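You operate a simulated robot arm through the tools that you are given. There is no shell and no other tool. Be economical: measure what you need, move in short steps, check, and stop when the job is done.

Carry out the task below with a simulated two-armed robot. There is one attempt and no reset: what you move stays moved.

## Task
Open the paste tin, load the bottle brush, then hold the yellow cup and scrub it clean.
Fine: brush and lid go back; leave the other cup. Set down upright: bottle brush. What is to be rubbed or washed off counts as gone when no trace of it is left.

It is judged by the outcome, as a careful person would: the job done as asked, and still so three seconds after it is handed in. It fails if anything else is knocked over, pushed out of place, dropped, spilled or broken. A push-on lid holds only when it is set on centred and level and pressed home; a screw cap is set on level and turned clockwise until tight.

## Robot
Two 7-joint arms with two-finger parallel grippers on one trunk, on a base that drives. Base frame: it is fixed to the floor where the robot stands at the start and does not move with it; the origin is under the middle of the robot, x ahead of it, y to its left, z up; the surface under the hand at the start is at about z = 800. Lengths are in mm, angles in degrees, forces in N, time in s.
The left shoulder is at the start at [110, 169, 1511], the right one opposite. With the tool pointing down near the work surface each hand reaches from about 320 to 700 mm from the robot's upright axis, wherever it stands, measured 20 degrees to its own side. Places, roughly: bottle brush (4x4x25 cm) [800, -400, 900]. Payload 1.57 kg a hand.
The TCP of each hand is the grasp point between the finger pads, 30 mm short of the fingertips. In the tool frame z runs along the fingers and y along their closing line. The gripper opens to 80 mm. The fingers are 17 mm wide and 12 mm thick; the gripper's body (40 by 82 mm) begins 80 mm behind the TCP.
Orientation is that of the tool frame in the base frame, as [roll, pitch, yaw] about the fixed x, y, z axes, in that order (R = Rz(yaw) Ry(pitch) Rx(roll)). With the fingers straight down and closing along the base's y, the tool's x points along the base's -x, its y along +y and its z along -z.

## Interface
- The arms move only by the tool move_arm. It takes "left_commands", "right_commands" or both (then of equal length, played together; a hand with none holds still); each is a list of rows, each an object of numbers (a shift or turn left out is 0, a gripper value left out holds the last): "rx", "ry", "rz": the turn, a rotation vector about the tool's x, y, z in units of 45 degrees (1.0 is 45 degrees); "dx", "dy", "dz": the shift along the tool's x, y, z in units of 400 mm (1.0 is 400 mm); "hand": the finger opening in mm, from 0 to 80. In form: [{"rx": .., "ry": .., "rz": .., "dx": .., "dy": .., "dz": .., "hand": ..}, ...]. A call has 1 to 12 rows; each row is the pose to reach, as a shift and turn from the pose commanded when the call began, along the tool's axes at that moment. A call with a number of a shift or a turn outside -1 to 1 is refused whole. Each row takes 0.2 s and may step no farther than 50 mm and 8.6 degrees from the row before; otherwise, or with a gripper value out of range, the whole call is refused. Where a pose cannot be reached the arm comes as near as it can. A force on the tool above 40 N (or 10 N above the force at the start of the call, whichever is more), or a blocked arm, ends the call early, and 0.2 s more pass. The fingers move at their own pace (about 72 mm/s each) and stop on an object; they squeeze with about 35 N. The grip force told is the motor's: it shows also when the fingers shut on nothing. Time passes only in rows, and 0.2 s behind the last, so rows that repeat a pose let the fingers close. It gives the time, the measured TCP pose, the force on the tool (base axes), the opening and the grip force at its end, in the units of the frame above (readings bear some noise), with the torque about the TCP (base axes, N m) and any sound that the robot's microphone picked up.
- Cameras (640 x 400 px; columns grow to the right, rows downward): "scene" is now at [156.7, -14.3, 1694.3]; the picture's right is [-0.20, -0.98, 0.00], its down [-0.75, 0.15, -0.65] and it looks along [0.63, -0.13, -0.76] (base axes); focal length 248 px, centre (320, 200). "left" rides on the left gripper at [72, 7, -122] in its tool frame; the picture's right is [-0.09, 1.00, 0.00], its down [-0.84, -0.08, -0.54] and it looks along [-0.54, -0.05, 0.84] (tool axes); focal length 238 px, centre (320, 200). "right" rides on the right gripper at [72, -7, -122] in its tool frame; the picture's right is [0.09, 1.00, 0.00], its down [-0.84, 0.08, -0.54] and it looks along [-0.54, 0.05, 0.84] (tool axes); focal length 238 px, centre (320, 200). There is no depth. A picture from a camera that has moved, and an enlarged one, comes with that camera's place and axes in the base frame and with its lens.
- capture(camera): a new picture of that camera. The clock stands still meanwhile.
- raise_lower(by): slides the trunk up (or, below 0, down) by that many mm; the arms and the scene camera ride with it, the base frame stays. It gives what a move gives, with no picture.
- roll_base(legs): drives the robot by 1 to 6 legs, each [ahead, left, turn to the left] in mm, mm and degrees, along the robot's own axes; the way and the turn of a leg run together, so that a leg with both is an arc; at most 1500 mm and 180 degrees a leg. The arms and the cameras ride along, it lands a little off, and it stops where it bumps. It gives what a move gives.
- turn_head(pan, tilt): turns the head with the scene camera to pan (to the left, within 86 degrees either way) and tilt (down, from -29 to 69), counted from straight ahead of the robot. It gives what a move gives.
- zoom(camera, box): a new picture of the part [left, top, right, bottom] of that camera's present view, enlarged. The clock stands still meanwhile.
- hand_in(): hands the job in; it is judged then, once.

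Go step by step. Nothing tells you exact positions but the pictures and the camera data: compare them with the known pose of the tool, close in by small moves and look again before you grip or let go. The budget is 120 turns and 92 pictures, counting those below and the enlarged ones. Unless the task says otherwise, let go and move clear before handing in, and close with one line.

The tools are called after "Emit:" as name(argument=value, ...) on one line, values as JSON. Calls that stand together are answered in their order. move_arm: Moves the arms, as the interface text tells. Its arguments: {"type":"object","properties":{"left_commands":{"type":"array"},"right_commands":{"type":"array"}},"required":[]} The other tools are called the same way: raise_lower (by) slides the trunk up or down; roll_base (legs) drives the base; turn_head (pan, tilt) turns the head that bears the scene camera; capture (camera) takes a picture; zoom (camera, box) takes an enlarged picture of a part of a camera's view; hand_in () hands the job in.

At the start:

```text
clock: 0.0
left_position: [670.9, 79.5, 1215.6]
left_orientation: [180.0, 0.0, -179.9]
left_wrist_force: [0.1, -0.1, -0.2]
left_wrist_torque: [0.01, -0.01, 0.01]
left_opening: 80.0
left_finger_force: 0.1
right_position: [426.4, -439.3, 999.7]
right_orientation: [180.0, -0.1, -180.0]
right_wrist_force: [-0.1, 0.1, 0.0]
right_wrist_torque: [0.0, -0.02, -0.01]
right_opening: 79.8
right_finger_force: 0.1
trunk travel left (down, up): [-825.0, 65.0]
robot x, y, heading: [2.3, 3.0, 0.0]
head pan, tilt: [-11.5, 49.7]
```

scene: 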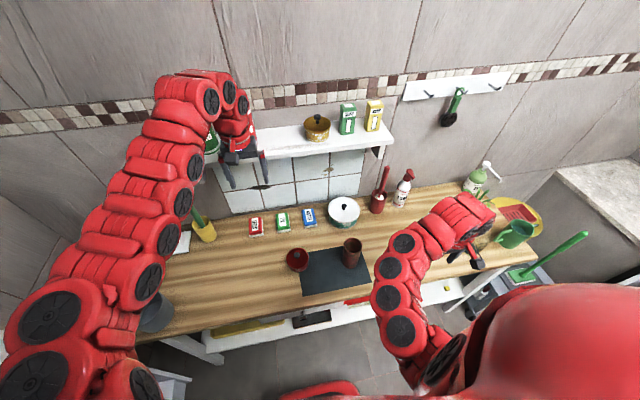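
right: 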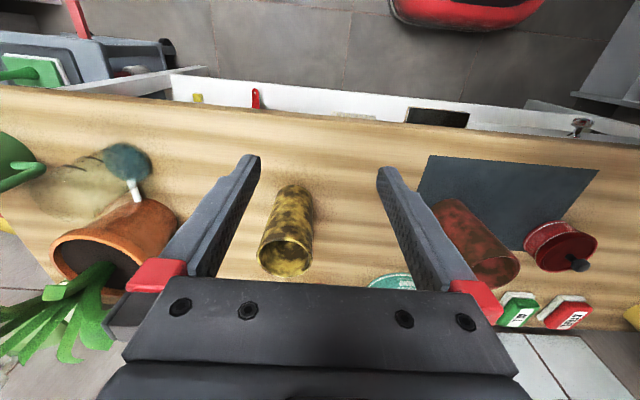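
left: 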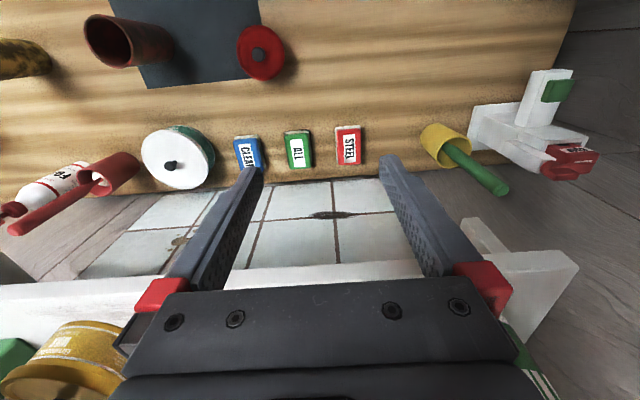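

I see a counter with a mat, a red cup, a red tin, a white/teal tin, brushes in holders; the yellow cup shows under the right hand. I'll zoom in to identify each.

Emit:
zoom(camera="scene", box=[230, 150, 430, 300])

Emit:
zoom(camera="scene", box=[360, 140, 600, 290])

Emit:
zoom(camera="left", box=[0, 0, 400, 250])

```text
2.67 times, centred on (330, 225) of scene
camera zoom: at [156.7, -14.3, 1694.3], right [-0.2, -0.98, 0.0], down [-0.75, 0.15, -0.65], along [0.63, -0.13, -0.76], focal length 662 px, centre (293, 133)
```

zoom: 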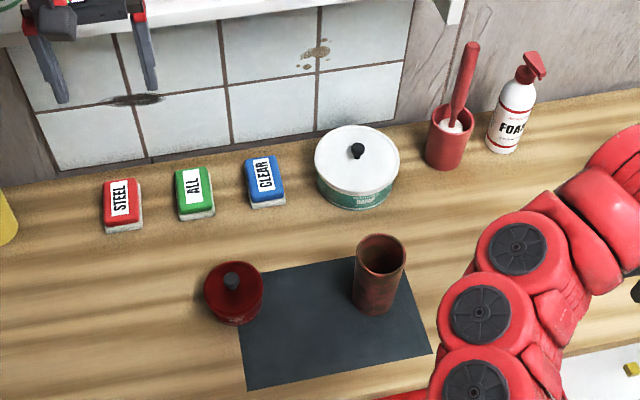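

```text
2.67 times, centred on (480, 215) of scene
camera zoom: at [156.7, -14.3, 1694.3], right [-0.2, -0.98, 0.0], down [-0.75, 0.15, -0.65], along [0.63, -0.13, -0.76], focal length 662 px, centre (-107, 160)
```

zoom: 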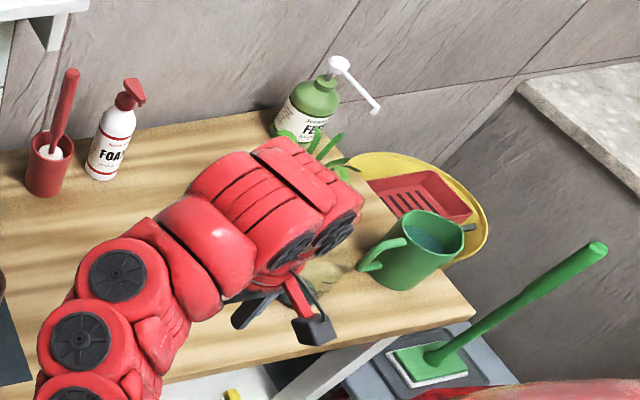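

```text
1.60 times, centred on (200, 125) of left
camera zoom: at [597.7, 84.9, 1339.3], right [0.09, 1.0, 0.0], down [0.84, -0.08, 0.54], along [0.54, -0.05, -0.84], focal length 381 px, centre (512, 320)
```

zoom: 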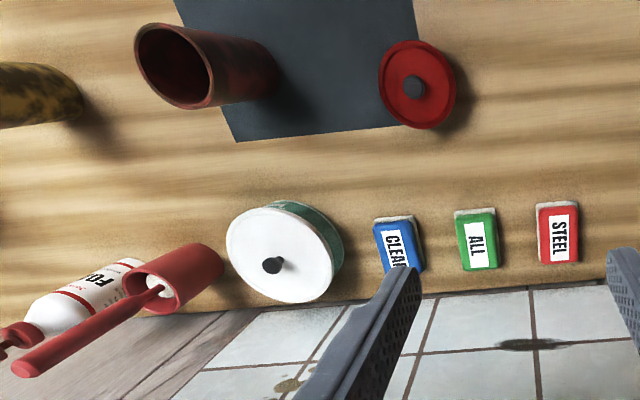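

Emit:
zoom(camera="scene", box=[280, 235, 320, 275])

Emit:
zoom(camera="scene", box=[325, 190, 365, 230])

Emit:
zoom(camera="scene", box=[290, 95, 390, 155])

Emit:
zoom(camera="right", box=[220, 150, 380, 290])

```text
10.00 times, centred on (300, 255) of scene
camera zoom: at [156.7, -14.3, 1694.3], right [-0.2, -0.98, 0.0], down [-0.75, 0.15, -0.65], along [0.63, -0.13, -0.76], focal length 2482 px, centre (520, -350)
```

zoom: 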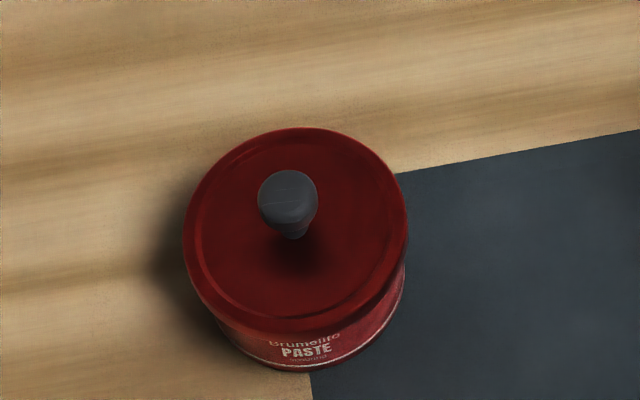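

```text
10.00 times, centred on (345, 210) of scene
camera zoom: at [156.7, -14.3, 1694.3], right [-0.2, -0.98, 0.0], down [-0.75, 0.15, -0.65], along [0.63, -0.13, -0.76], focal length 2482 px, centre (70, 100)
```

zoom: 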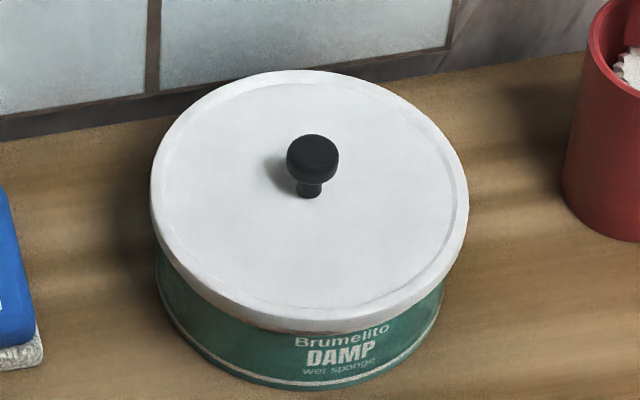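

```text
6.40 times, centred on (340, 125) of scene
camera zoom: at [156.7, -14.3, 1694.3], right [-0.2, -0.98, 0.0], down [-0.75, 0.15, -0.65], along [0.63, -0.13, -0.76], focal length 1589 px, centre (192, 680)
```

zoom: 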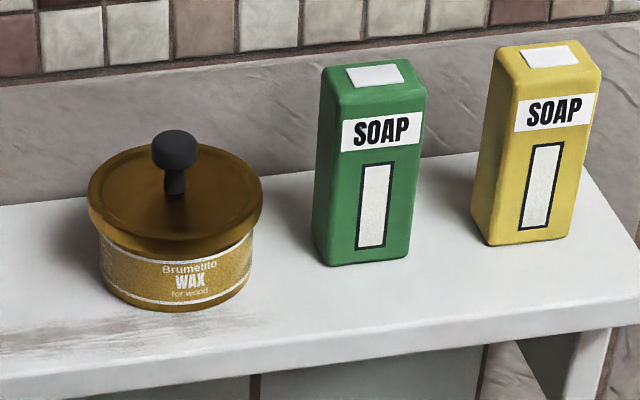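

```text
2.86 times, centred on (300, 220) of right
camera zoom: at [354.6, -446.0, 1121.6], right [-0.09, 1.0, 0.0], down [0.84, 0.08, 0.54], along [0.54, 0.05, -0.84], focal length 681 px, centre (377, 143)
```

zoom: 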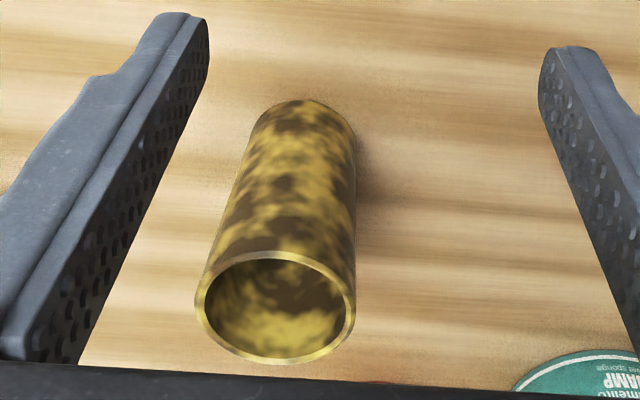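

The red tin is the paste; the bottle brush is the red one in the red holder around (790,-411). The yellow cup is near (556,-467), dirty at least inside. I'll raise or retract the arms, then drive right.

Emit:
move_arm(left_commands=[{"dx": 0.12}, {"dx": 0.24}, {"dx": 0.36}], right_commands=[{"dz": -0.12}, {"dz": -0.24}, {"dz": -0.36}])

Emit:
roll_base(legs=[[0, -280, 0]])

Emit:
turn_head(pan=0, tilt=50)

Emit:
capture(camera="scene")

```text
clock: 0.8
left_position: [622.4, 78.9, 1216.4]
left_orientation: [180.0, 0.0, -179.9]
left_wrist_force: [-0.2, 0.0, -0.2]
left_wrist_torque: [0.0, 0.03, 0.02]
left_opening: 79.9
left_finger_force: 0.1
left hand out of reach, approached as far as the arm can: row 2, 3
right_position: [426.3, -438.3, 1011.3]
right_orientation: [-179.9, 0.1, 180.0]
right_wrist_force: [0.1, -0.3, -0.8]
right_wrist_torque: [0.0, 0.03, 0.0]
right_opening: 79.9
right_finger_force: 0.1
right hand out of reach, approached as far as the arm can: row 1, 2, 3
trunk travel left (down, up): [-825.0, 65.0]
robot x, y, heading: [-3.4, 0.0, 0.3]
head pan, tilt: [-11.5, 49.7]
```

```text
clock: 2.8
left_position: [623.6, -199.6, 1217.0]
left_orientation: [179.9, 0.1, 180.0]
left_wrist_force: [-0.4, -0.7, -0.3]
left_wrist_torque: [-0.02, 0.01, 0.02]
left_opening: 80.1
left_finger_force: 0.0
right_position: [425.4, -716.8, 1011.1]
right_orientation: [-179.8, 0.1, 179.9]
right_wrist_force: [0.0, 0.4, -0.4]
right_wrist_torque: [-0.04, 0.03, 0.02]
right_opening: 80.0
right_finger_force: 0.1
trunk travel left (down, up): [-825.0, 65.0]
robot x, y, heading: [-2.7, -278.3, -0.0]
head pan, tilt: [-11.5, 49.7]
```

```text
clock: 3.5
left_position: [622.3, -201.6, 1216.8]
left_orientation: [-180.0, -0.1, 180.0]
left_wrist_force: [0.5, -0.5, 0.0]
left_wrist_torque: [0.0, 0.02, -0.03]
left_opening: 79.9
left_finger_force: 0.1
right_position: [425.6, -718.6, 1011.9]
right_orientation: [-179.9, 0.0, 179.9]
right_wrist_force: [0.2, -0.1, 0.6]
right_wrist_torque: [0.02, -0.03, -0.04]
right_opening: 80.0
right_finger_force: 0.1
trunk travel left (down, up): [-825.0, 65.0]
robot x, y, heading: [3.1, -280.9, 0.2]
head pan, tilt: [0.0, 50.0]
```

```text
81 pictures are left
camera scene: at [157.8, -278.4, 1693.9], right [0.0, -1.0, 0.0], down [-0.77, 0.0, -0.64], along [0.64, 0.0, -0.77], focal length 248 px, centre (320, 200)
```

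scene: 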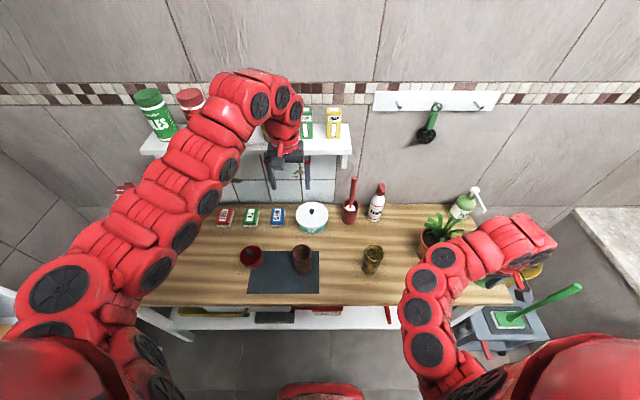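

Emit:
zoom(camera="scene", box=[220, 160, 420, 285])

```text
3.20 times, centred on (320, 222) of scene
camera zoom: at [157.8, -278.4, 1693.9], right [0.0, -1.0, 0.0], down [-0.77, 0.0, -0.64], along [0.64, 0.0, -0.77], focal length 794 px, centre (320, 128)
```

zoom: 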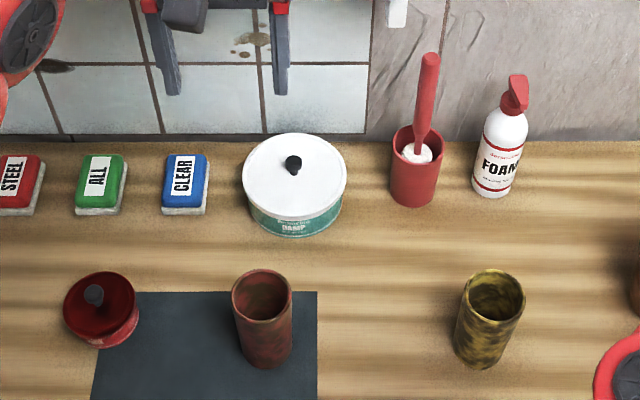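

Emit:
capture(camera="left")

Emit:
capture(camera="right")

```text
79 pictures are left
camera left: at [550.8, -194.6, 1339.8], right [0.09, 1.0, 0.0], down [0.84, -0.08, 0.54], along [0.54, -0.05, -0.84], focal length 238 px, centre (320, 200)
```

left: 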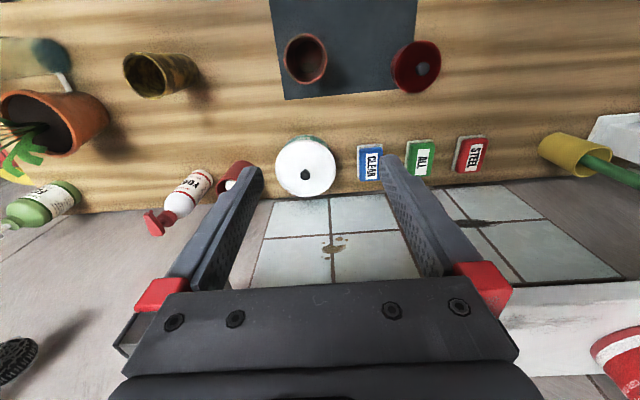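

```text
78 pictures are left
camera right: at [353.9, -725.3, 1132.4], right [-0.09, 1.0, 0.0], down [0.84, 0.08, 0.54], along [0.54, 0.05, -0.84], focal length 238 px, centre (320, 200)
```

right: 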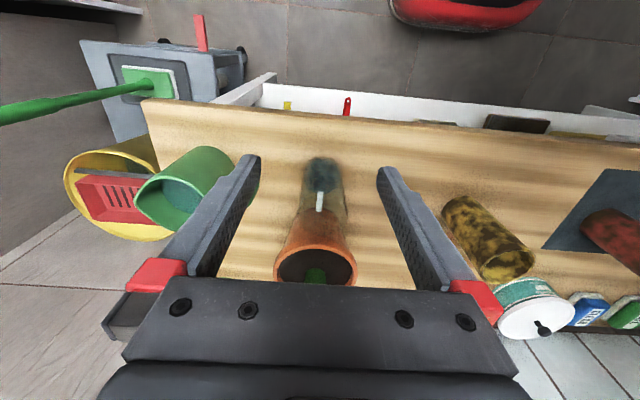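

Paste tin knob is about (593,-20,878), brush handle about (787,-402), shelf edge about x=741, z=1210. I'll roll left so the left hand can do the lid.

Emit:
roll_base(legs=[[0, 160, 0]])

Emit:
move_arm(left_commands=[{"dz": 0.12}, {"dz": 0.24}, {"dz": 0.36}, {"dz": 0.48, "hand": 50}, {"dz": 0.55, "hand": 50}])

Emit:
capture(camera="left")

```text
clock: 4.9
left_position: [623.9, -44.6, 1218.0]
left_orientation: [180.0, -0.2, 179.9]
left_wrist_force: [0.3, -1.1, -0.2]
left_wrist_torque: [0.01, 0.01, 0.0]
left_opening: 79.9
left_finger_force: 0.0
right_position: [425.1, -562.4, 1010.8]
right_orientation: [-180.0, 0.1, 179.9]
right_wrist_force: [-0.1, -0.1, 0.6]
right_wrist_torque: [0.03, -0.02, -0.01]
right_opening: 79.7
right_finger_force: 0.1
trunk travel left (down, up): [-825.0, 65.0]
robot x, y, heading: [-1.0, -123.9, 0.1]
head pan, tilt: [0.0, 50.0]
```

```text
clock: 6.1
left_position: [624.8, -45.0, 994.8]
left_orientation: [180.0, -0.1, -180.0]
left_wrist_force: [-0.4, 0.6, -0.3]
left_wrist_torque: [0.02, 0.0, -0.02]
left_opening: 49.9
left_finger_force: 0.0
left hand out of reach, approached as far as the arm can: row 1, 2, 3
right_position: [426.7, -562.1, 1009.9]
right_orientation: [-179.9, -0.1, 180.0]
right_wrist_force: [0.4, -1.0, -0.2]
right_wrist_torque: [0.0, 0.01, 0.03]
right_opening: 79.9
right_finger_force: 0.0
trunk travel left (down, up): [-825.0, 65.0]
robot x, y, heading: [-0.1, -123.6, -0.1]
head pan, tilt: [0.0, 50.0]
```

```text
77 pictures are left
camera left: at [553.0, -38.2, 1117.9], right [0.09, 1.0, 0.0], down [0.84, -0.08, 0.54], along [0.54, -0.05, -0.84], focal length 238 px, centre (320, 200)
```

left: 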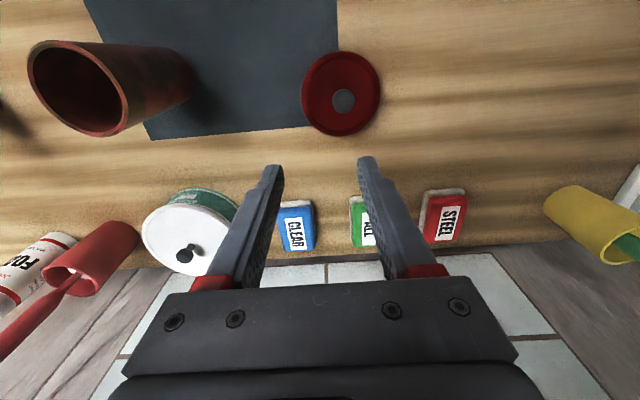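

Emit:
move_arm(left_commands=[{"dx": 0.072, "dy": 0.065, "dz": 0.0, "hand": 44}, {"dx": 0.072, "dy": 0.065, "dz": 0.12}, {"dx": 0.072, "dy": 0.065, "dz": 0.225}])

Emit:
capture(camera="left")

Emit:
zoom(camera="scene", box=[190, 200, 330, 300])

```text
clock: 6.9
left_position: [593.4, -19.4, 906.7]
left_orientation: [-179.9, -0.1, 180.0]
left_wrist_force: [-0.5, 0.4, 1.4]
left_wrist_torque: [-0.01, 0.05, 0.01]
left_opening: 44.1
left_finger_force: 0.1
left hand out of reach, approached as far as the arm can: row 1
right_position: [426.7, -562.7, 1007.9]
right_orientation: [-179.9, 0.1, -180.0]
right_wrist_force: [0.2, 0.4, 0.2]
right_wrist_torque: [0.0, 0.02, 0.0]
right_opening: 79.8
right_finger_force: 0.0
trunk travel left (down, up): [-825.0, 65.0]
robot x, y, heading: [-0.2, -120.4, 0.0]
head pan, tilt: [0.0, 50.0]
```

```text
76 pictures are left
camera left: at [521.8, -12.7, 1029.9], right [0.09, 1.0, 0.0], down [0.84, -0.08, 0.54], along [0.54, -0.05, -0.84], focal length 238 px, centre (320, 200)
```

left: 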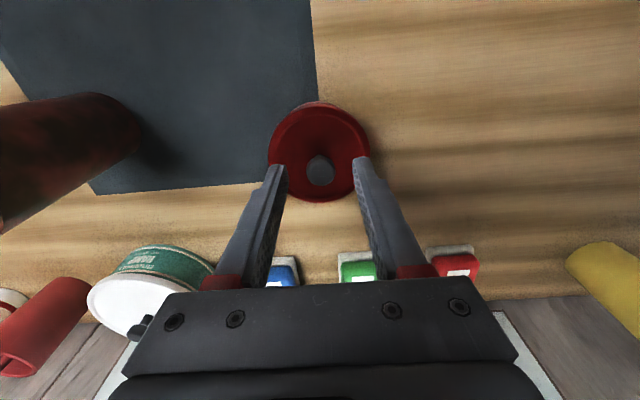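

```text
4.00 times, centred on (260, 250) of scene
camera zoom: at [159.1, -121.7, 1693.7], right [0.0, -1.0, 0.0], down [-0.77, 0.0, -0.64], along [0.64, 0.0, -0.77], focal length 993 px, centre (560, 0)
```

zoom: 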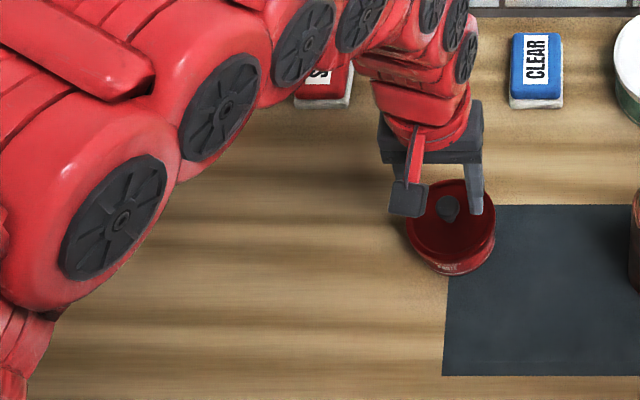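

Emit:
move_arm(left_commands=[{"dz": 0.03}, {"dz": 0.063}, {"dz": 0.063, "hand": 5}, {"dz": 0.063, "hand": 5}, {"dz": 0.063, "hand": 5}])

```text
clock: 8.1
left_position: [593.7, -18.1, 882.6]
left_orientation: [180.0, -0.1, -180.0]
left_wrist_force: [0.4, 0.5, -0.4]
left_wrist_torque: [-0.05, -0.02, 0.01]
left_opening: 19.7
left_finger_force: 34.0
right_position: [425.2, -561.2, 1011.2]
right_orientation: [-179.9, 0.1, -180.0]
right_wrist_force: [-0.3, 0.9, -0.7]
right_wrist_torque: [0.02, -0.02, -0.07]
right_opening: 80.0
right_finger_force: 0.0
trunk travel left (down, up): [-825.0, 65.0]
robot x, y, heading: [-0.1, -123.9, 0.3]
head pan, tilt: [0.0, 50.0]
heard: snap
```

Gripped the knob (19.7 mm); a snap sounded. I'll lift a little and check.

Emit:
move_arm(left_commands=[{"dz": -0.02}, {"dz": -0.05}, {"dz": -0.08}, {"dz": -0.12}])

Emit:
capture(camera="left")

Emit:
zoom(camera="scene", box=[190, 200, 330, 300])

```text
clock: 9.1
left_position: [594.8, -18.6, 930.0]
left_orientation: [180.0, 0.1, -180.0]
left_wrist_force: [0.1, -0.9, -0.5]
left_wrist_torque: [0.01, 0.02, -0.01]
left_opening: 19.5
left_finger_force: 33.7
right_position: [425.2, -562.3, 1010.0]
right_orientation: [-179.8, 0.1, 180.0]
right_wrist_force: [-0.2, 0.5, -0.1]
right_wrist_torque: [-0.02, -0.05, -0.01]
right_opening: 80.2
right_finger_force: 0.2
trunk travel left (down, up): [-825.0, 65.0]
robot x, y, heading: [-1.6, -124.0, -0.0]
head pan, tilt: [0.0, 50.0]
```

```text
74 pictures are left
camera left: at [522.0, -12.3, 1052.5], right [0.09, 1.0, 0.0], down [0.84, -0.08, 0.54], along [0.54, -0.05, -0.84], focal length 238 px, centre (320, 200)
```

left: 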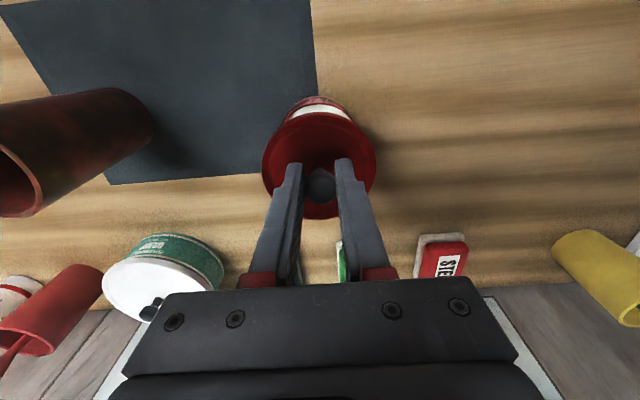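

```text
4.00 times, centred on (260, 250) of scene
camera zoom: at [157.6, -121.8, 1693.9], right [0.0, -1.0, 0.0], down [-0.77, 0.0, -0.64], along [0.64, 0.0, -0.77], focal length 993 px, centre (560, 0)
```

zoom: 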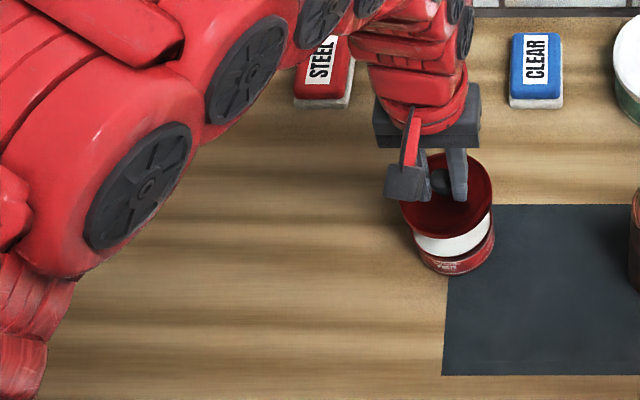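

Lid is off and the paste is white inside. I'll carry the lid left to about y=110 and set it down.

Emit:
move_arm(left_commands=[{"dz": -0.06}, {"dz": -0.06, "dy": 0.11}, {"dz": -0.06, "dy": 0.22}, {"dz": -0.06, "dy": 0.325}, {"dz": 0.04, "dy": 0.325}, {"dz": 0.12, "dy": 0.325}])

Emit:
zoom(camera="scene", box=[190, 200, 330, 300])

Emit:
capture(camera="left")

```text
clock: 10.5
left_position: [593.9, 111.8, 879.6]
left_orientation: [-180.0, -0.1, -179.8]
left_wrist_force: [-0.9, -0.5, -0.7]
left_wrist_torque: [-0.04, -0.02, -0.02]
left_opening: 19.5
left_finger_force: 33.7
left hand out of reach, approached as far as the arm can: row 3
right_position: [427.1, -561.6, 1011.3]
right_orientation: [-179.8, 0.0, -179.9]
right_wrist_force: [-0.4, 0.1, 0.2]
right_wrist_torque: [0.01, 0.01, -0.02]
right_opening: 80.1
right_finger_force: 0.0
trunk travel left (down, up): [-825.0, 65.0]
robot x, y, heading: [-1.2, -122.2, -0.2]
head pan, tilt: [0.0, 50.0]
```

```text
4.00 times, centred on (260, 250) of scene
camera zoom: at [158.5, -121.0, 1693.8], right [0.0, -1.0, 0.0], down [-0.77, 0.0, -0.64], along [0.64, 0.0, -0.77], focal length 993 px, centre (560, 0)
```

zoom: 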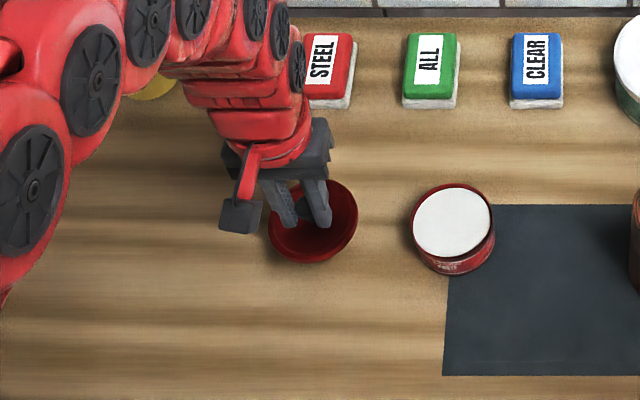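

```text
71 pictures are left
camera left: at [522.2, 117.8, 1003.0], right [0.09, 1.0, 0.0], down [0.84, -0.08, 0.54], along [0.54, -0.05, -0.84], focal length 238 px, centre (320, 200)
```

left: 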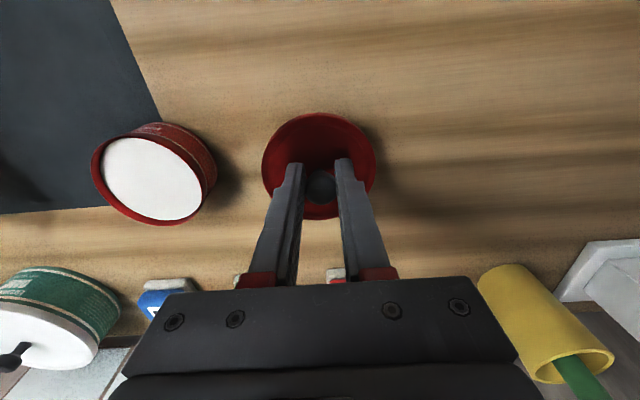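

Emit:
move_arm(left_commands=[{"dz": 0.012}, {"dz": 0.024}, {"dz": 0.034}, {"dz": 0.042}, {"dz": 0.05}])

```text
clock: 11.7
left_position: [592.5, 111.8, 862.4]
left_orientation: [-179.9, -0.1, -180.0]
left_wrist_force: [0.3, 0.1, -0.1]
left_wrist_torque: [0.01, -0.03, 0.01]
left_opening: 19.2
left_finger_force: 33.7
right_position: [426.5, -561.2, 1010.9]
right_orientation: [-179.8, 0.0, -180.0]
right_wrist_force: [-0.6, -0.4, -0.7]
right_wrist_torque: [-0.01, -0.01, 0.02]
right_opening: 80.1
right_finger_force: 0.0
trunk travel left (down, up): [-825.0, 65.0]
robot x, y, heading: [2.2, -122.6, -0.0]
head pan, tilt: [0.0, 50.0]
```

Emit:
move_arm(left_commands=[{"dz": 0.007}, {"dz": 0.014}, {"dz": 0.021}, {"dz": 0.028}])

```text
clock: 12.7
left_position: [593.6, 112.5, 849.9]
left_orientation: [-180.0, -0.2, 180.0]
left_wrist_force: [-0.1, 0.5, -0.3]
left_wrist_torque: [0.02, 0.03, -0.01]
left_opening: 19.2
left_finger_force: 33.5
right_position: [424.8, -561.1, 1010.2]
right_orientation: [-179.8, 0.0, 179.9]
right_wrist_force: [-0.9, -0.1, 0.1]
right_wrist_torque: [-0.01, -0.03, -0.03]
right_opening: 80.0
right_finger_force: 0.0
trunk travel left (down, up): [-825.0, 65.0]
robot x, y, heading: [-1.5, -123.2, -0.2]
head pan, tilt: [0.0, 50.0]
```

Emit:
move_arm(left_commands=[{"dz": 0.006}, {"dz": 0.012}, {"dz": 0.018}, {"dz": 0.024}])

Emit:
capture(camera="left")

```text
clock: 13.7
left_position: [593.5, 111.1, 843.7]
left_orientation: [180.0, 0.2, -179.9]
left_wrist_force: [0.2, -7.3, 18.0]
left_wrist_torque: [-0.08, 0.24, 0.0]
left_opening: 19.6
left_finger_force: 33.0
right_position: [422.4, -563.5, 1010.6]
right_orientation: [-180.0, 0.1, 180.0]
right_wrist_force: [-0.1, 0.6, 0.3]
right_wrist_torque: [0.01, 0.0, -0.03]
right_opening: 79.9
right_finger_force: 0.0
trunk travel left (down, up): [-825.0, 65.0]
robot x, y, heading: [0.1, -121.3, -0.3]
head pan, tilt: [0.0, 50.0]
```

```text
70 pictures are left
camera left: at [521.2, 116.8, 965.1], right [0.09, 1.0, 0.0], down [0.84, -0.08, 0.54], along [0.54, -0.05, -0.84], focal length 238 px, centre (320, 200)
```

left: 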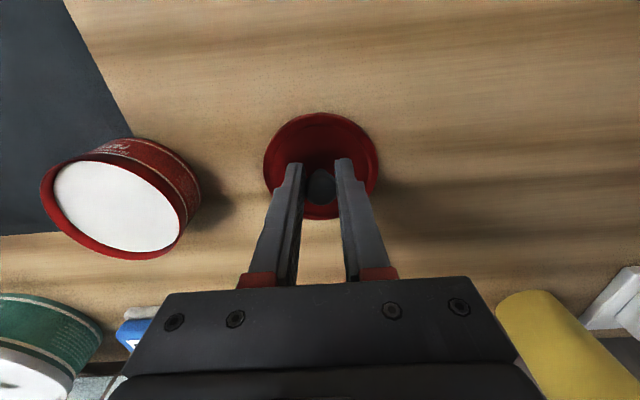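

The lid touches the counter. I'll let go and lift off, and start tilting the right hand for the brush.

Emit:
move_arm(left_commands=[{"dz": -0.006}, {"dz": -0.006, "hand": 44}, {"dz": -0.006, "hand": 44}, {"dz": -0.1, "hand": 44}, {"dz": -0.2}, {"dz": -0.3}])

Emit:
move_arm(right_commands=[{"rx": -0.0374, "ry": -0.1396, "rz": -0.0903, "dx": -0.05}, {"rx": -0.0749, "ry": -0.2791, "rz": -0.1806, "dx": -0.1}, {"rx": -0.1123, "ry": -0.4187, "rz": -0.2709, "dx": -0.15}, {"rx": -0.1497, "ry": -0.5583, "rz": -0.3611, "dx": -0.2}, {"rx": -0.1871, "ry": -0.6979, "rz": -0.4514, "dx": -0.25}, {"rx": -0.2246, "ry": -0.8374, "rz": -0.5417, "dx": -0.3}, {"rx": -0.262, "ry": -0.977, "rz": -0.632, "dx": -0.35}])

Emit:
capture(camera="right")

Emit:
capture(camera="scene")

```text
clock: 15.1
left_position: [596.9, 113.3, 958.7]
left_orientation: [179.9, -0.1, 179.9]
left_wrist_force: [-0.2, 0.0, 1.1]
left_wrist_torque: [0.02, 0.0, -0.01]
left_opening: 44.0
left_finger_force: 0.0
left hand out of reach, approached as far as the arm can: row 6
right_position: [425.6, -563.0, 1010.4]
right_orientation: [-179.9, 0.1, 180.0]
right_wrist_force: [0.0, -0.3, 0.1]
right_wrist_torque: [-0.01, -0.03, 0.0]
right_opening: 80.0
right_finger_force: 0.0
trunk travel left (down, up): [-825.0, 65.0]
robot x, y, heading: [-0.3, -118.2, -0.0]
head pan, tilt: [0.0, 50.0]
```

```text
clock: 16.7
left_position: [597.7, 112.0, 958.5]
left_orientation: [-179.9, -0.1, 180.0]
left_wrist_force: [0.2, 0.0, 0.5]
left_wrist_torque: [0.04, 0.0, -0.03]
left_opening: 44.2
left_finger_force: 0.0
right_position: [565.4, -563.1, 1010.6]
right_orientation: [-179.9, 45.1, -149.9]
right_wrist_force: [0.2, 0.2, 0.4]
right_wrist_torque: [-0.01, -0.01, 0.04]
right_opening: 80.0
right_finger_force: 0.0
trunk travel left (down, up): [-825.0, 65.0]
robot x, y, heading: [-1.1, -117.9, -0.1]
head pan, tilt: [0.0, 50.0]
```

```text
69 pictures are left
camera right: at [449.7, -637.8, 1045.6], right [-0.55, 0.83, -0.07], down [0.14, 0.17, 0.98], along [0.82, 0.53, -0.21], focal length 238 px, centre (320, 200)
```

right: 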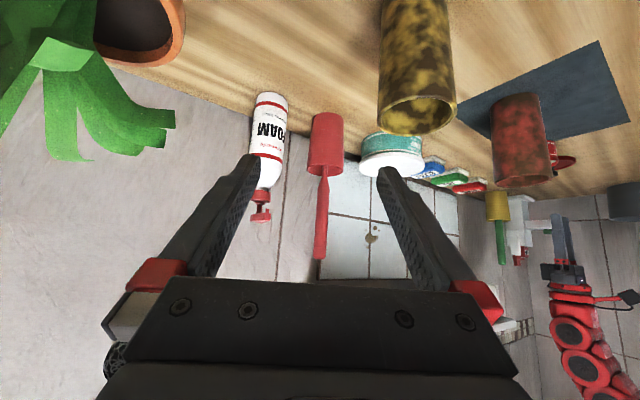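

```text
68 pictures are left
camera scene: at [157.8, -122.5, 1693.9], right [0.0, -1.0, 0.0], down [-0.77, 0.0, -0.64], along [0.64, 0.0, -0.77], focal length 248 px, centre (320, 200)
```

scene: 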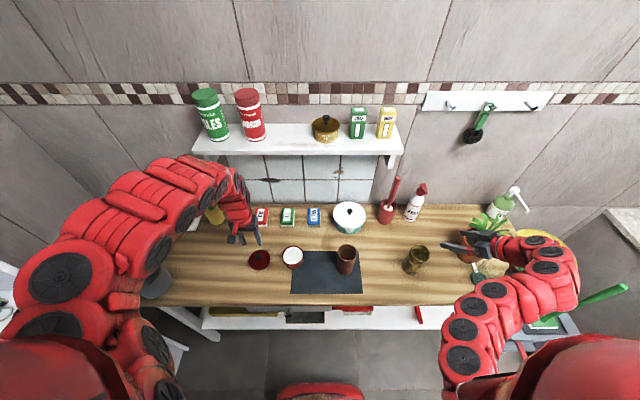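

Emit:
zoom(camera="scene", box=[360, 165, 440, 230])

Emit:
zoom(camera="right", box=[260, 90, 400, 270])

```text
6.15 times, centred on (400, 198) of scene
camera zoom: at [157.8, -122.5, 1693.9], right [0.0, -1.0, 0.0], down [-0.77, 0.0, -0.64], along [0.64, 0.0, -0.77], focal length 1528 px, centre (-172, 215)
```

zoom: 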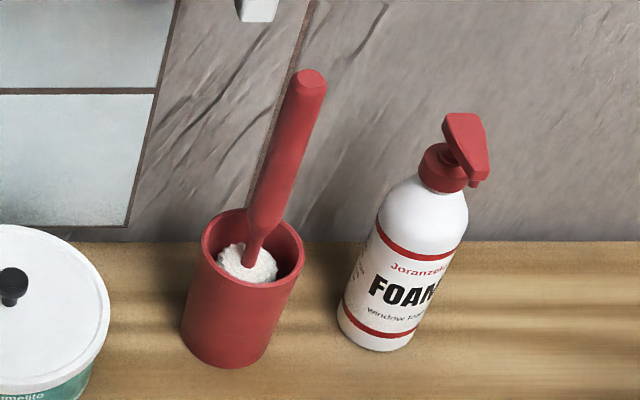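

```text
2.22 times, centred on (330, 180) of right
camera zoom: at [449.7, -637.8, 1045.6], right [-0.55, 0.83, -0.07], down [0.14, 0.17, 0.98], along [0.82, 0.53, -0.21], focal length 530 px, centre (298, 244)
```

zoom: 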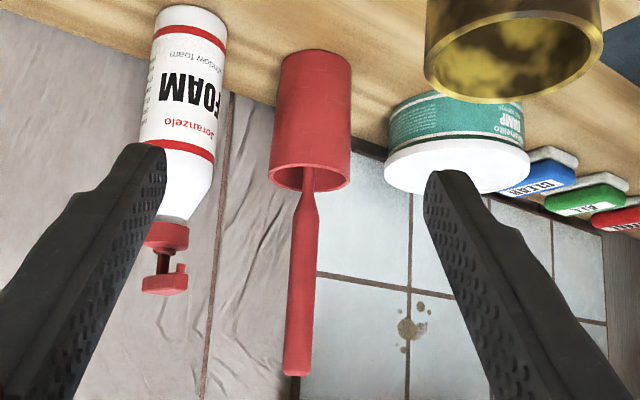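

The brush handle is vertical at about (794,-408), z from 918 to 1053. I'll move the right hand near it.

Emit:
move_arm(right_commands=[{"dx": -0.0777, "dy": 0.0076, "dz": 0.0746, "hand": 60}, {"dx": -0.1554, "dy": 0.0152, "dz": 0.1492}, {"dx": -0.2331, "dy": 0.0228, "dz": 0.2238}, {"dx": -0.3108, "dy": 0.0304, "dz": 0.2984}, {"dx": -0.3885, "dy": 0.038, "dz": 0.373}])

Emit:
capture(camera="right")

```text
clock: 17.9
left_position: [597.9, 112.9, 957.0]
left_orientation: [-180.0, 0.0, -179.9]
left_wrist_force: [0.8, 0.4, -0.1]
left_wrist_torque: [-0.04, 0.01, -0.02]
left_opening: 43.8
left_finger_force: 0.2
right_position: [746.3, -441.1, 1016.2]
right_orientation: [-179.9, 44.8, -150.1]
right_wrist_force: [0.4, 1.0, -0.2]
right_wrist_torque: [-0.02, 0.01, 0.03]
right_opening: 59.9
right_finger_force: 0.0
trunk travel left (down, up): [-825.0, 65.0]
robot x, y, heading: [1.7, -125.3, -0.0]
head pan, tilt: [0.0, 50.0]
```

```text
65 pictures are left
camera right: at [631.0, -515.4, 1051.0], right [-0.55, 0.83, -0.07], down [0.14, 0.17, 0.97], along [0.82, 0.53, -0.21], focal length 238 px, centre (320, 200)
```

right: 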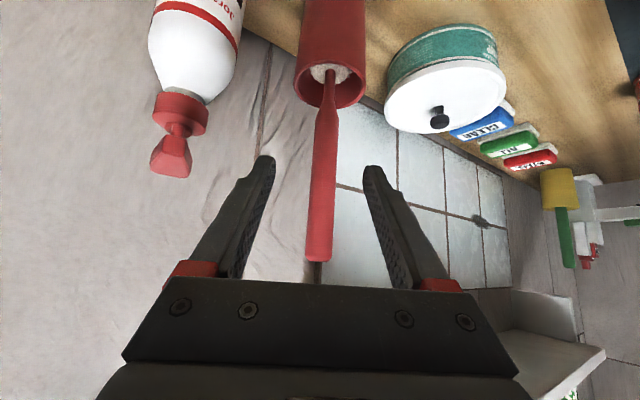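

Emit:
move_arm(right_commands=[{"dx": -0.05, "dy": 0.006, "dz": 0.052}, {"dx": -0.101, "dy": 0.0115, "dz": 0.1045}])

Emit:
capture(camera="right")

Emit:
zoom(camera="scene", box=[360, 140, 460, 230])

```text
clock: 18.5
left_position: [599.2, 114.1, 956.3]
left_orientation: [180.0, -0.2, 179.9]
left_wrist_force: [0.5, -1.1, 0.1]
left_wrist_torque: [0.01, 0.04, -0.03]
left_opening: 43.9
left_finger_force: 0.0
right_position: [794.9, -407.6, 1014.3]
right_orientation: [-179.8, 44.9, -149.9]
right_wrist_force: [0.5, -0.6, 0.0]
right_wrist_torque: [0.02, 0.0, -0.01]
right_opening: 60.0
right_finger_force: 0.0
trunk travel left (down, up): [-825.0, 65.0]
robot x, y, heading: [-1.7, -120.8, -0.3]
head pan, tilt: [0.0, 50.0]
```

```text
64 pictures are left
camera right: at [679.9, -481.6, 1050.2], right [-0.55, 0.83, -0.07], down [0.14, 0.17, 0.97], along [0.82, 0.53, -0.21], focal length 238 px, centre (320, 200)
```

right: 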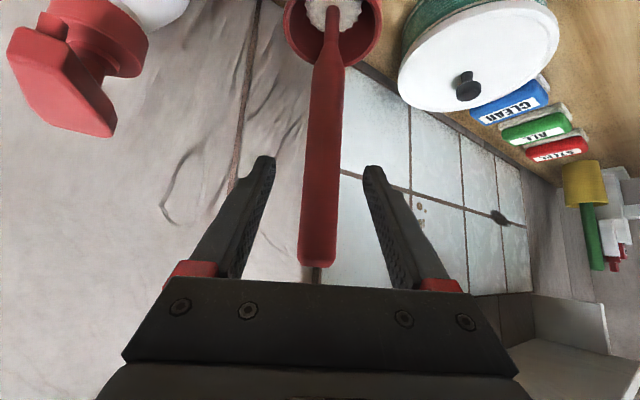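

```text
4.44 times, centred on (410, 185) of scene
camera zoom: at [159.6, -120.9, 1693.7], right [0.0, -1.0, 0.0], down [-0.77, 0.0, -0.64], along [0.64, 0.0, -0.77], focal length 1103 px, centre (-80, 267)
```

zoom: 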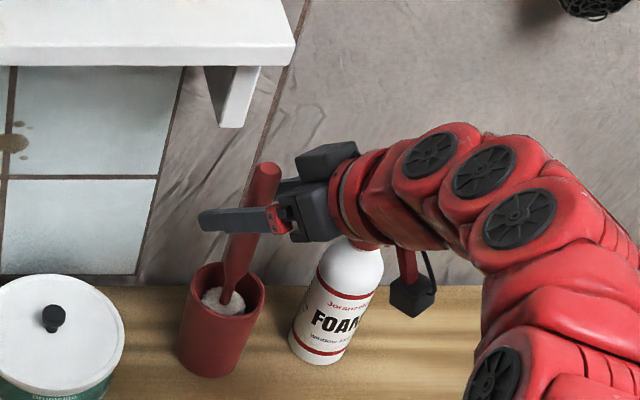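

Emit:
move_arm(right_commands=[{"hand": 40}, {"hand": 10}, {"hand": 10}, {"hand": 10}])

Emit:
capture(camera="right")

```text
clock: 19.5
left_position: [598.3, 114.5, 958.0]
left_orientation: [-180.0, -0.1, -180.0]
left_wrist_force: [0.4, -0.7, -0.1]
left_wrist_torque: [-0.03, 0.0, -0.01]
left_opening: 43.9
left_finger_force: 0.0
right_position: [794.2, -406.2, 1014.0]
right_orientation: [-179.8, 45.1, -149.8]
right_wrist_force: [0.4, -0.8, 0.8]
right_wrist_torque: [-0.12, -0.05, -0.03]
right_opening: 20.5
right_finger_force: 34.1
trunk travel left (down, up): [-825.0, 65.0]
robot x, y, heading: [-1.3, -125.6, 0.1]
head pan, tilt: [0.0, 50.0]
```

```text
62 pictures are left
camera right: at [678.8, -480.9, 1050.4], right [-0.55, 0.83, -0.07], down [0.14, 0.17, 0.97], along [0.82, 0.53, -0.21], focal length 238 px, centre (320, 200)
```

right: 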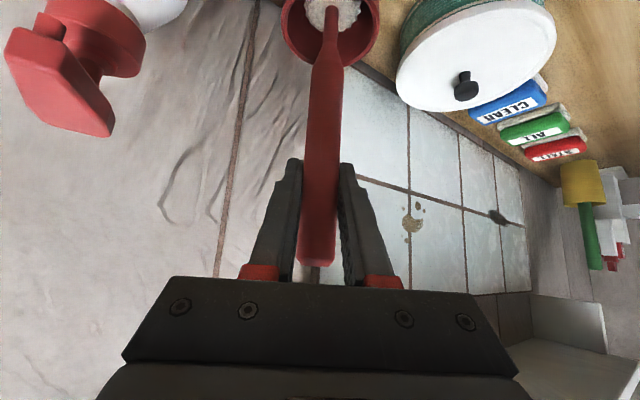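

Gripped. I'll lift straight up out of the holder, then pull back.

Emit:
move_arm(right_commands=[{"dx": -0.055, "dz": -0.055}, {"dx": -0.11, "dz": -0.11}, {"dx": -0.166, "dz": -0.166}, {"dx": -0.221, "dz": -0.221}, {"dx": -0.16, "dy": 0.05, "dz": -0.282}, {"dx": -0.0986, "dy": 0.1, "dz": -0.3434}, {"dx": -0.0374, "dy": 0.15, "dz": -0.4046}])

Emit:
capture(camera="scene")

Emit:
capture(camera="right")

```text
clock: 21.1
left_position: [598.2, 113.9, 958.1]
left_orientation: [-179.9, -0.1, -180.0]
left_wrist_force: [-0.5, -0.3, 0.4]
left_wrist_torque: [0.04, 0.01, -0.07]
left_opening: 43.9
left_finger_force: 0.0
right_position: [668.7, -406.5, 1141.7]
right_orientation: [-179.7, 45.1, -149.7]
right_wrist_force: [-0.2, 0.0, -0.2]
right_wrist_torque: [0.03, 0.01, 0.02]
right_opening: 20.5
right_finger_force: 34.4
trunk travel left (down, up): [-825.0, 65.0]
robot x, y, heading: [-1.8, -122.7, -0.1]
head pan, tilt: [0.0, 50.0]
```

```text
61 pictures are left
camera scene: at [156.7, -121.2, 1694.0], right [0.0, -1.0, 0.0], down [-0.77, 0.0, -0.64], along [0.64, 0.0, -0.77], focal length 248 px, centre (320, 200)
```

scene: 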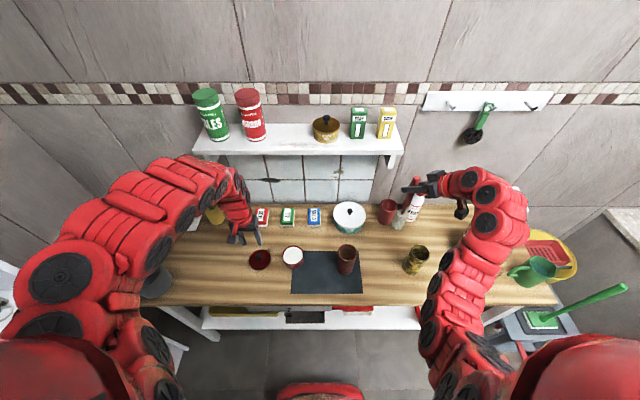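

```text
60 pictures are left
camera right: at [554.1, -480.8, 1176.5], right [-0.55, 0.83, -0.07], down [0.14, 0.17, 0.97], along [0.82, 0.53, -0.21], focal length 238 px, centre (320, 200)
```

right: 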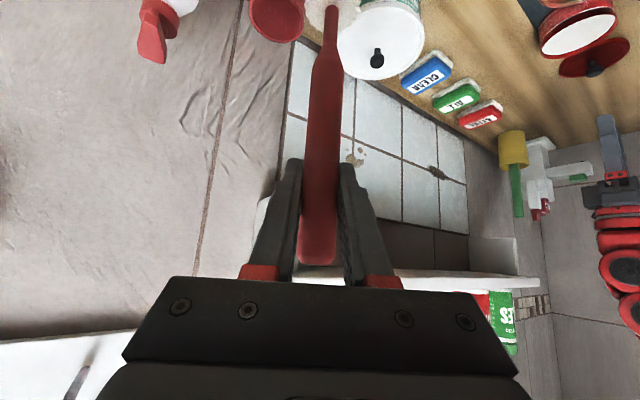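

The brush is clear. I'll carry it high over to the tin and shift the left hand further left.

Emit:
move_arm(left_commands=[{"dy": 0.08}, {"dy": 0.16}, {"dy": 0.24}, {"dy": 0.3}, {"dy": 0.3}, {"dy": 0.3}, {"dy": 0.3}, {"dy": 0.3}, {"dy": 0.3}], right_commands=[{"dx": -0.048, "dy": 0.1035, "dz": 0.027}, {"dx": -0.0965, "dy": 0.207, "dz": 0.054}, {"dx": -0.145, "dy": 0.31, "dz": 0.081}, {"dx": -0.193, "dy": 0.414, "dz": 0.108}, {"dx": -0.208, "dy": 0.517, "dz": 0.123}, {"dx": -0.223, "dy": 0.62, "dz": 0.138}, {"dx": -0.239, "dy": 0.723, "dz": 0.154}, {"dx": -0.254, "dy": 0.826, "dz": 0.169}, {"dx": -0.269, "dy": 0.9295, "dz": 0.184}])

Emit:
capture(camera="scene")

Emit:
capture(camera="left")

```text
clock: 23.1
left_position: [596.2, 233.8, 957.5]
left_orientation: [-179.9, 0.0, 179.9]
left_wrist_force: [0.2, 0.0, -0.1]
left_wrist_torque: [-0.05, -0.02, -0.03]
left_opening: 43.8
left_finger_force: 0.0
right_position: [597.7, -19.7, 1160.9]
right_orientation: [-179.8, 44.9, -149.8]
right_wrist_force: [-0.7, 0.3, -0.7]
right_wrist_torque: [-0.03, -0.02, 0.02]
right_opening: 20.6
right_finger_force: 33.8
trunk travel left (down, up): [-825.0, 65.0]
robot x, y, heading: [0.0, -122.8, -0.2]
head pan, tilt: [0.0, 50.0]
```

```text
59 pictures are left
camera scene: at [157.6, -119.4, 1693.9], right [0.0, -1.0, 0.0], down [-0.77, 0.0, -0.64], along [0.64, 0.0, -0.77], focal length 248 px, centre (320, 200)
```

scene: 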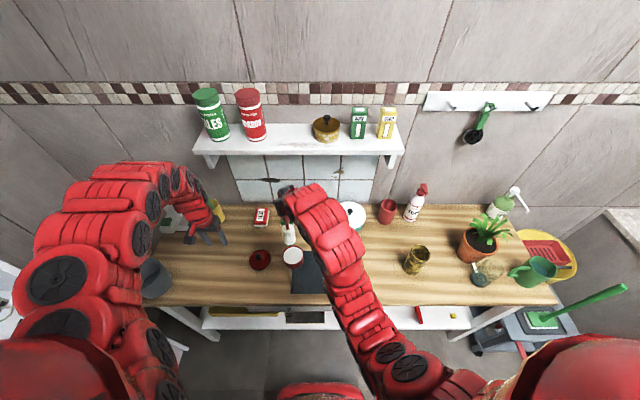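

```text
58 pictures are left
camera left: at [523.9, 240.8, 1079.9], right [0.09, 1.0, 0.0], down [0.84, -0.08, 0.54], along [0.54, -0.05, -0.84], focal length 238 px, centre (320, 200)
```

left: 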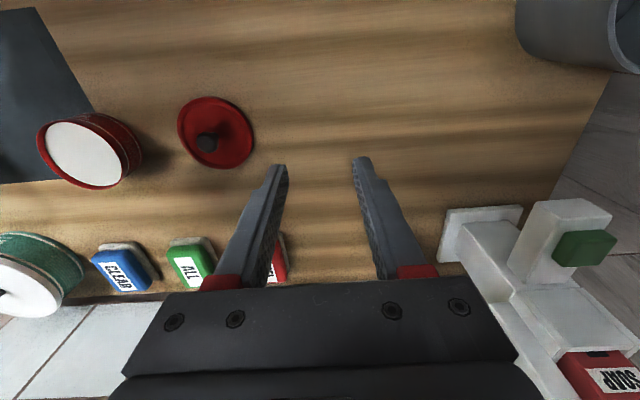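

Emit:
zoom(camera="scene", box=[240, 180, 340, 280])

```text
4.00 times, centred on (290, 230) of scene
camera zoom: at [157.6, -119.4, 1693.9], right [0.0, -1.0, 0.0], down [-0.77, 0.0, -0.64], along [0.64, 0.0, -0.77], focal length 993 px, centre (440, 80)
```

zoom: 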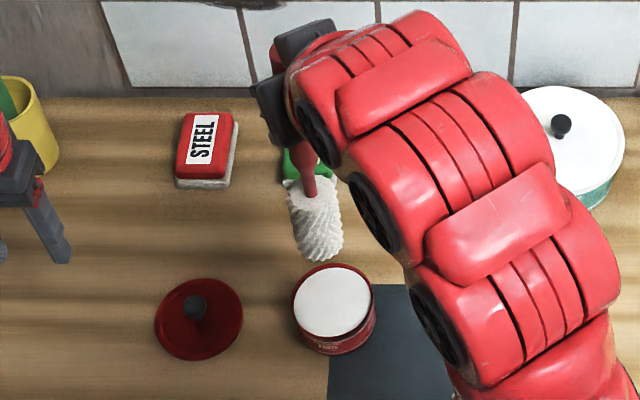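

Emit:
move_arm(right_commands=[{"dx": 0.067, "dz": 0.063}, {"dx": 0.134, "dz": 0.126}, {"dx": 0.167, "dz": 0.157}, {"dx": 0.2005, "dz": 0.1885}])

Emit:
zoom(camera="scene", box=[250, 200, 330, 280])

Emit:
zoom(camera="left", box=[0, 50, 260, 260])

```text
clock: 24.1
left_position: [595.9, 234.3, 958.7]
left_orientation: [-179.9, -0.2, 179.9]
left_wrist_force: [-0.2, -0.7, 0.5]
left_wrist_torque: [-0.01, 0.03, 0.0]
left_opening: 44.4
left_finger_force: 0.1
right_position: [594.2, -23.1, 1051.1]
right_orientation: [-179.7, 45.0, -149.9]
right_wrist_force: [-0.3, 0.0, 0.0]
right_wrist_torque: [0.08, 0.01, 0.0]
right_opening: 20.6
right_finger_force: 34.2
trunk travel left (down, up): [-825.0, 65.0]
robot x, y, heading: [-0.7, -125.2, -0.0]
head pan, tilt: [0.0, 50.0]
```

```text
5.00 times, centred on (290, 240) of scene
camera zoom: at [157.9, -121.2, 1693.9], right [0.0, -1.0, 0.0], down [-0.77, 0.0, -0.64], along [0.64, 0.0, -0.77], focal length 1241 px, centre (470, 0)
```

zoom: 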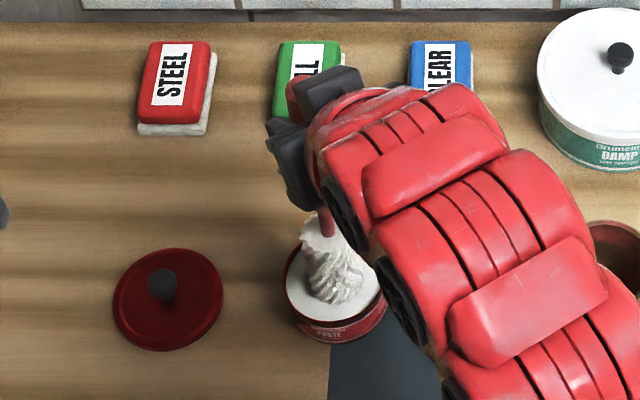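

```text
1.90 times, centred on (130, 155) of left
camera zoom: at [524.1, 239.7, 1080.3], right [0.09, 1.0, 0.0], down [0.84, -0.08, 0.54], along [0.54, -0.05, -0.84], focal length 454 px, centre (682, 286)
```

zoom: 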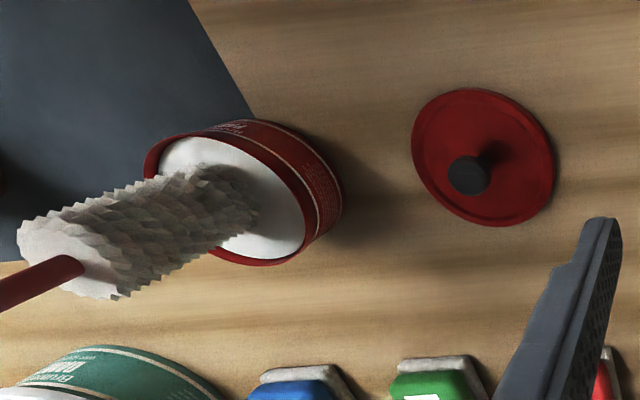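

Emit:
move_arm(right_commands=[{"dx": 0.009, "dz": 0.009}, {"dx": 0.018, "dz": 0.018}, {"dx": 0.027, "dz": 0.027}, {"dx": 0.035, "dz": 0.035}])

Emit:
zoom(camera="left", box=[0, 50, 260, 260])

```text
clock: 25.1
left_position: [595.7, 234.5, 957.6]
left_orientation: [-180.0, -0.2, 180.0]
left_wrist_force: [-0.7, 0.5, 0.8]
left_wrist_torque: [0.0, 0.02, 0.02]
left_opening: 44.1
left_finger_force: 0.1
right_position: [594.5, -23.2, 1030.1]
right_orientation: [-179.8, 44.8, -149.9]
right_wrist_force: [2.1, 0.5, 6.0]
right_wrist_torque: [0.0, -0.43, 0.02]
right_opening: 20.8
right_finger_force: 25.9
trunk travel left (down, up): [-825.0, 65.0]
robot x, y, heading: [-1.7, -120.6, 0.0]
head pan, tilt: [0.0, 50.0]
```

```text
1.90 times, centred on (130, 155) of left
camera zoom: at [524.0, 239.5, 1080.1], right [0.09, 1.0, 0.0], down [0.84, -0.08, 0.54], along [0.54, -0.05, -0.84], focal length 454 px, centre (682, 286)
```

zoom: 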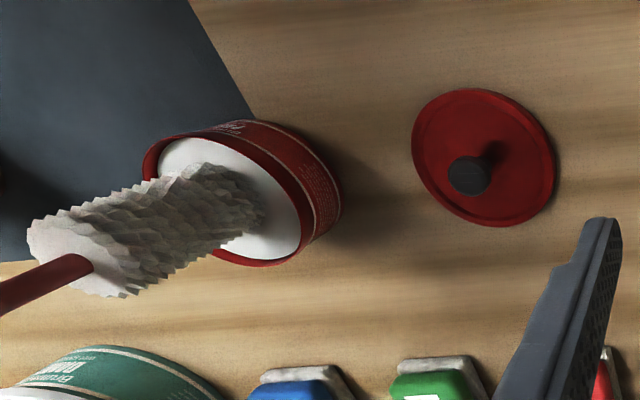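

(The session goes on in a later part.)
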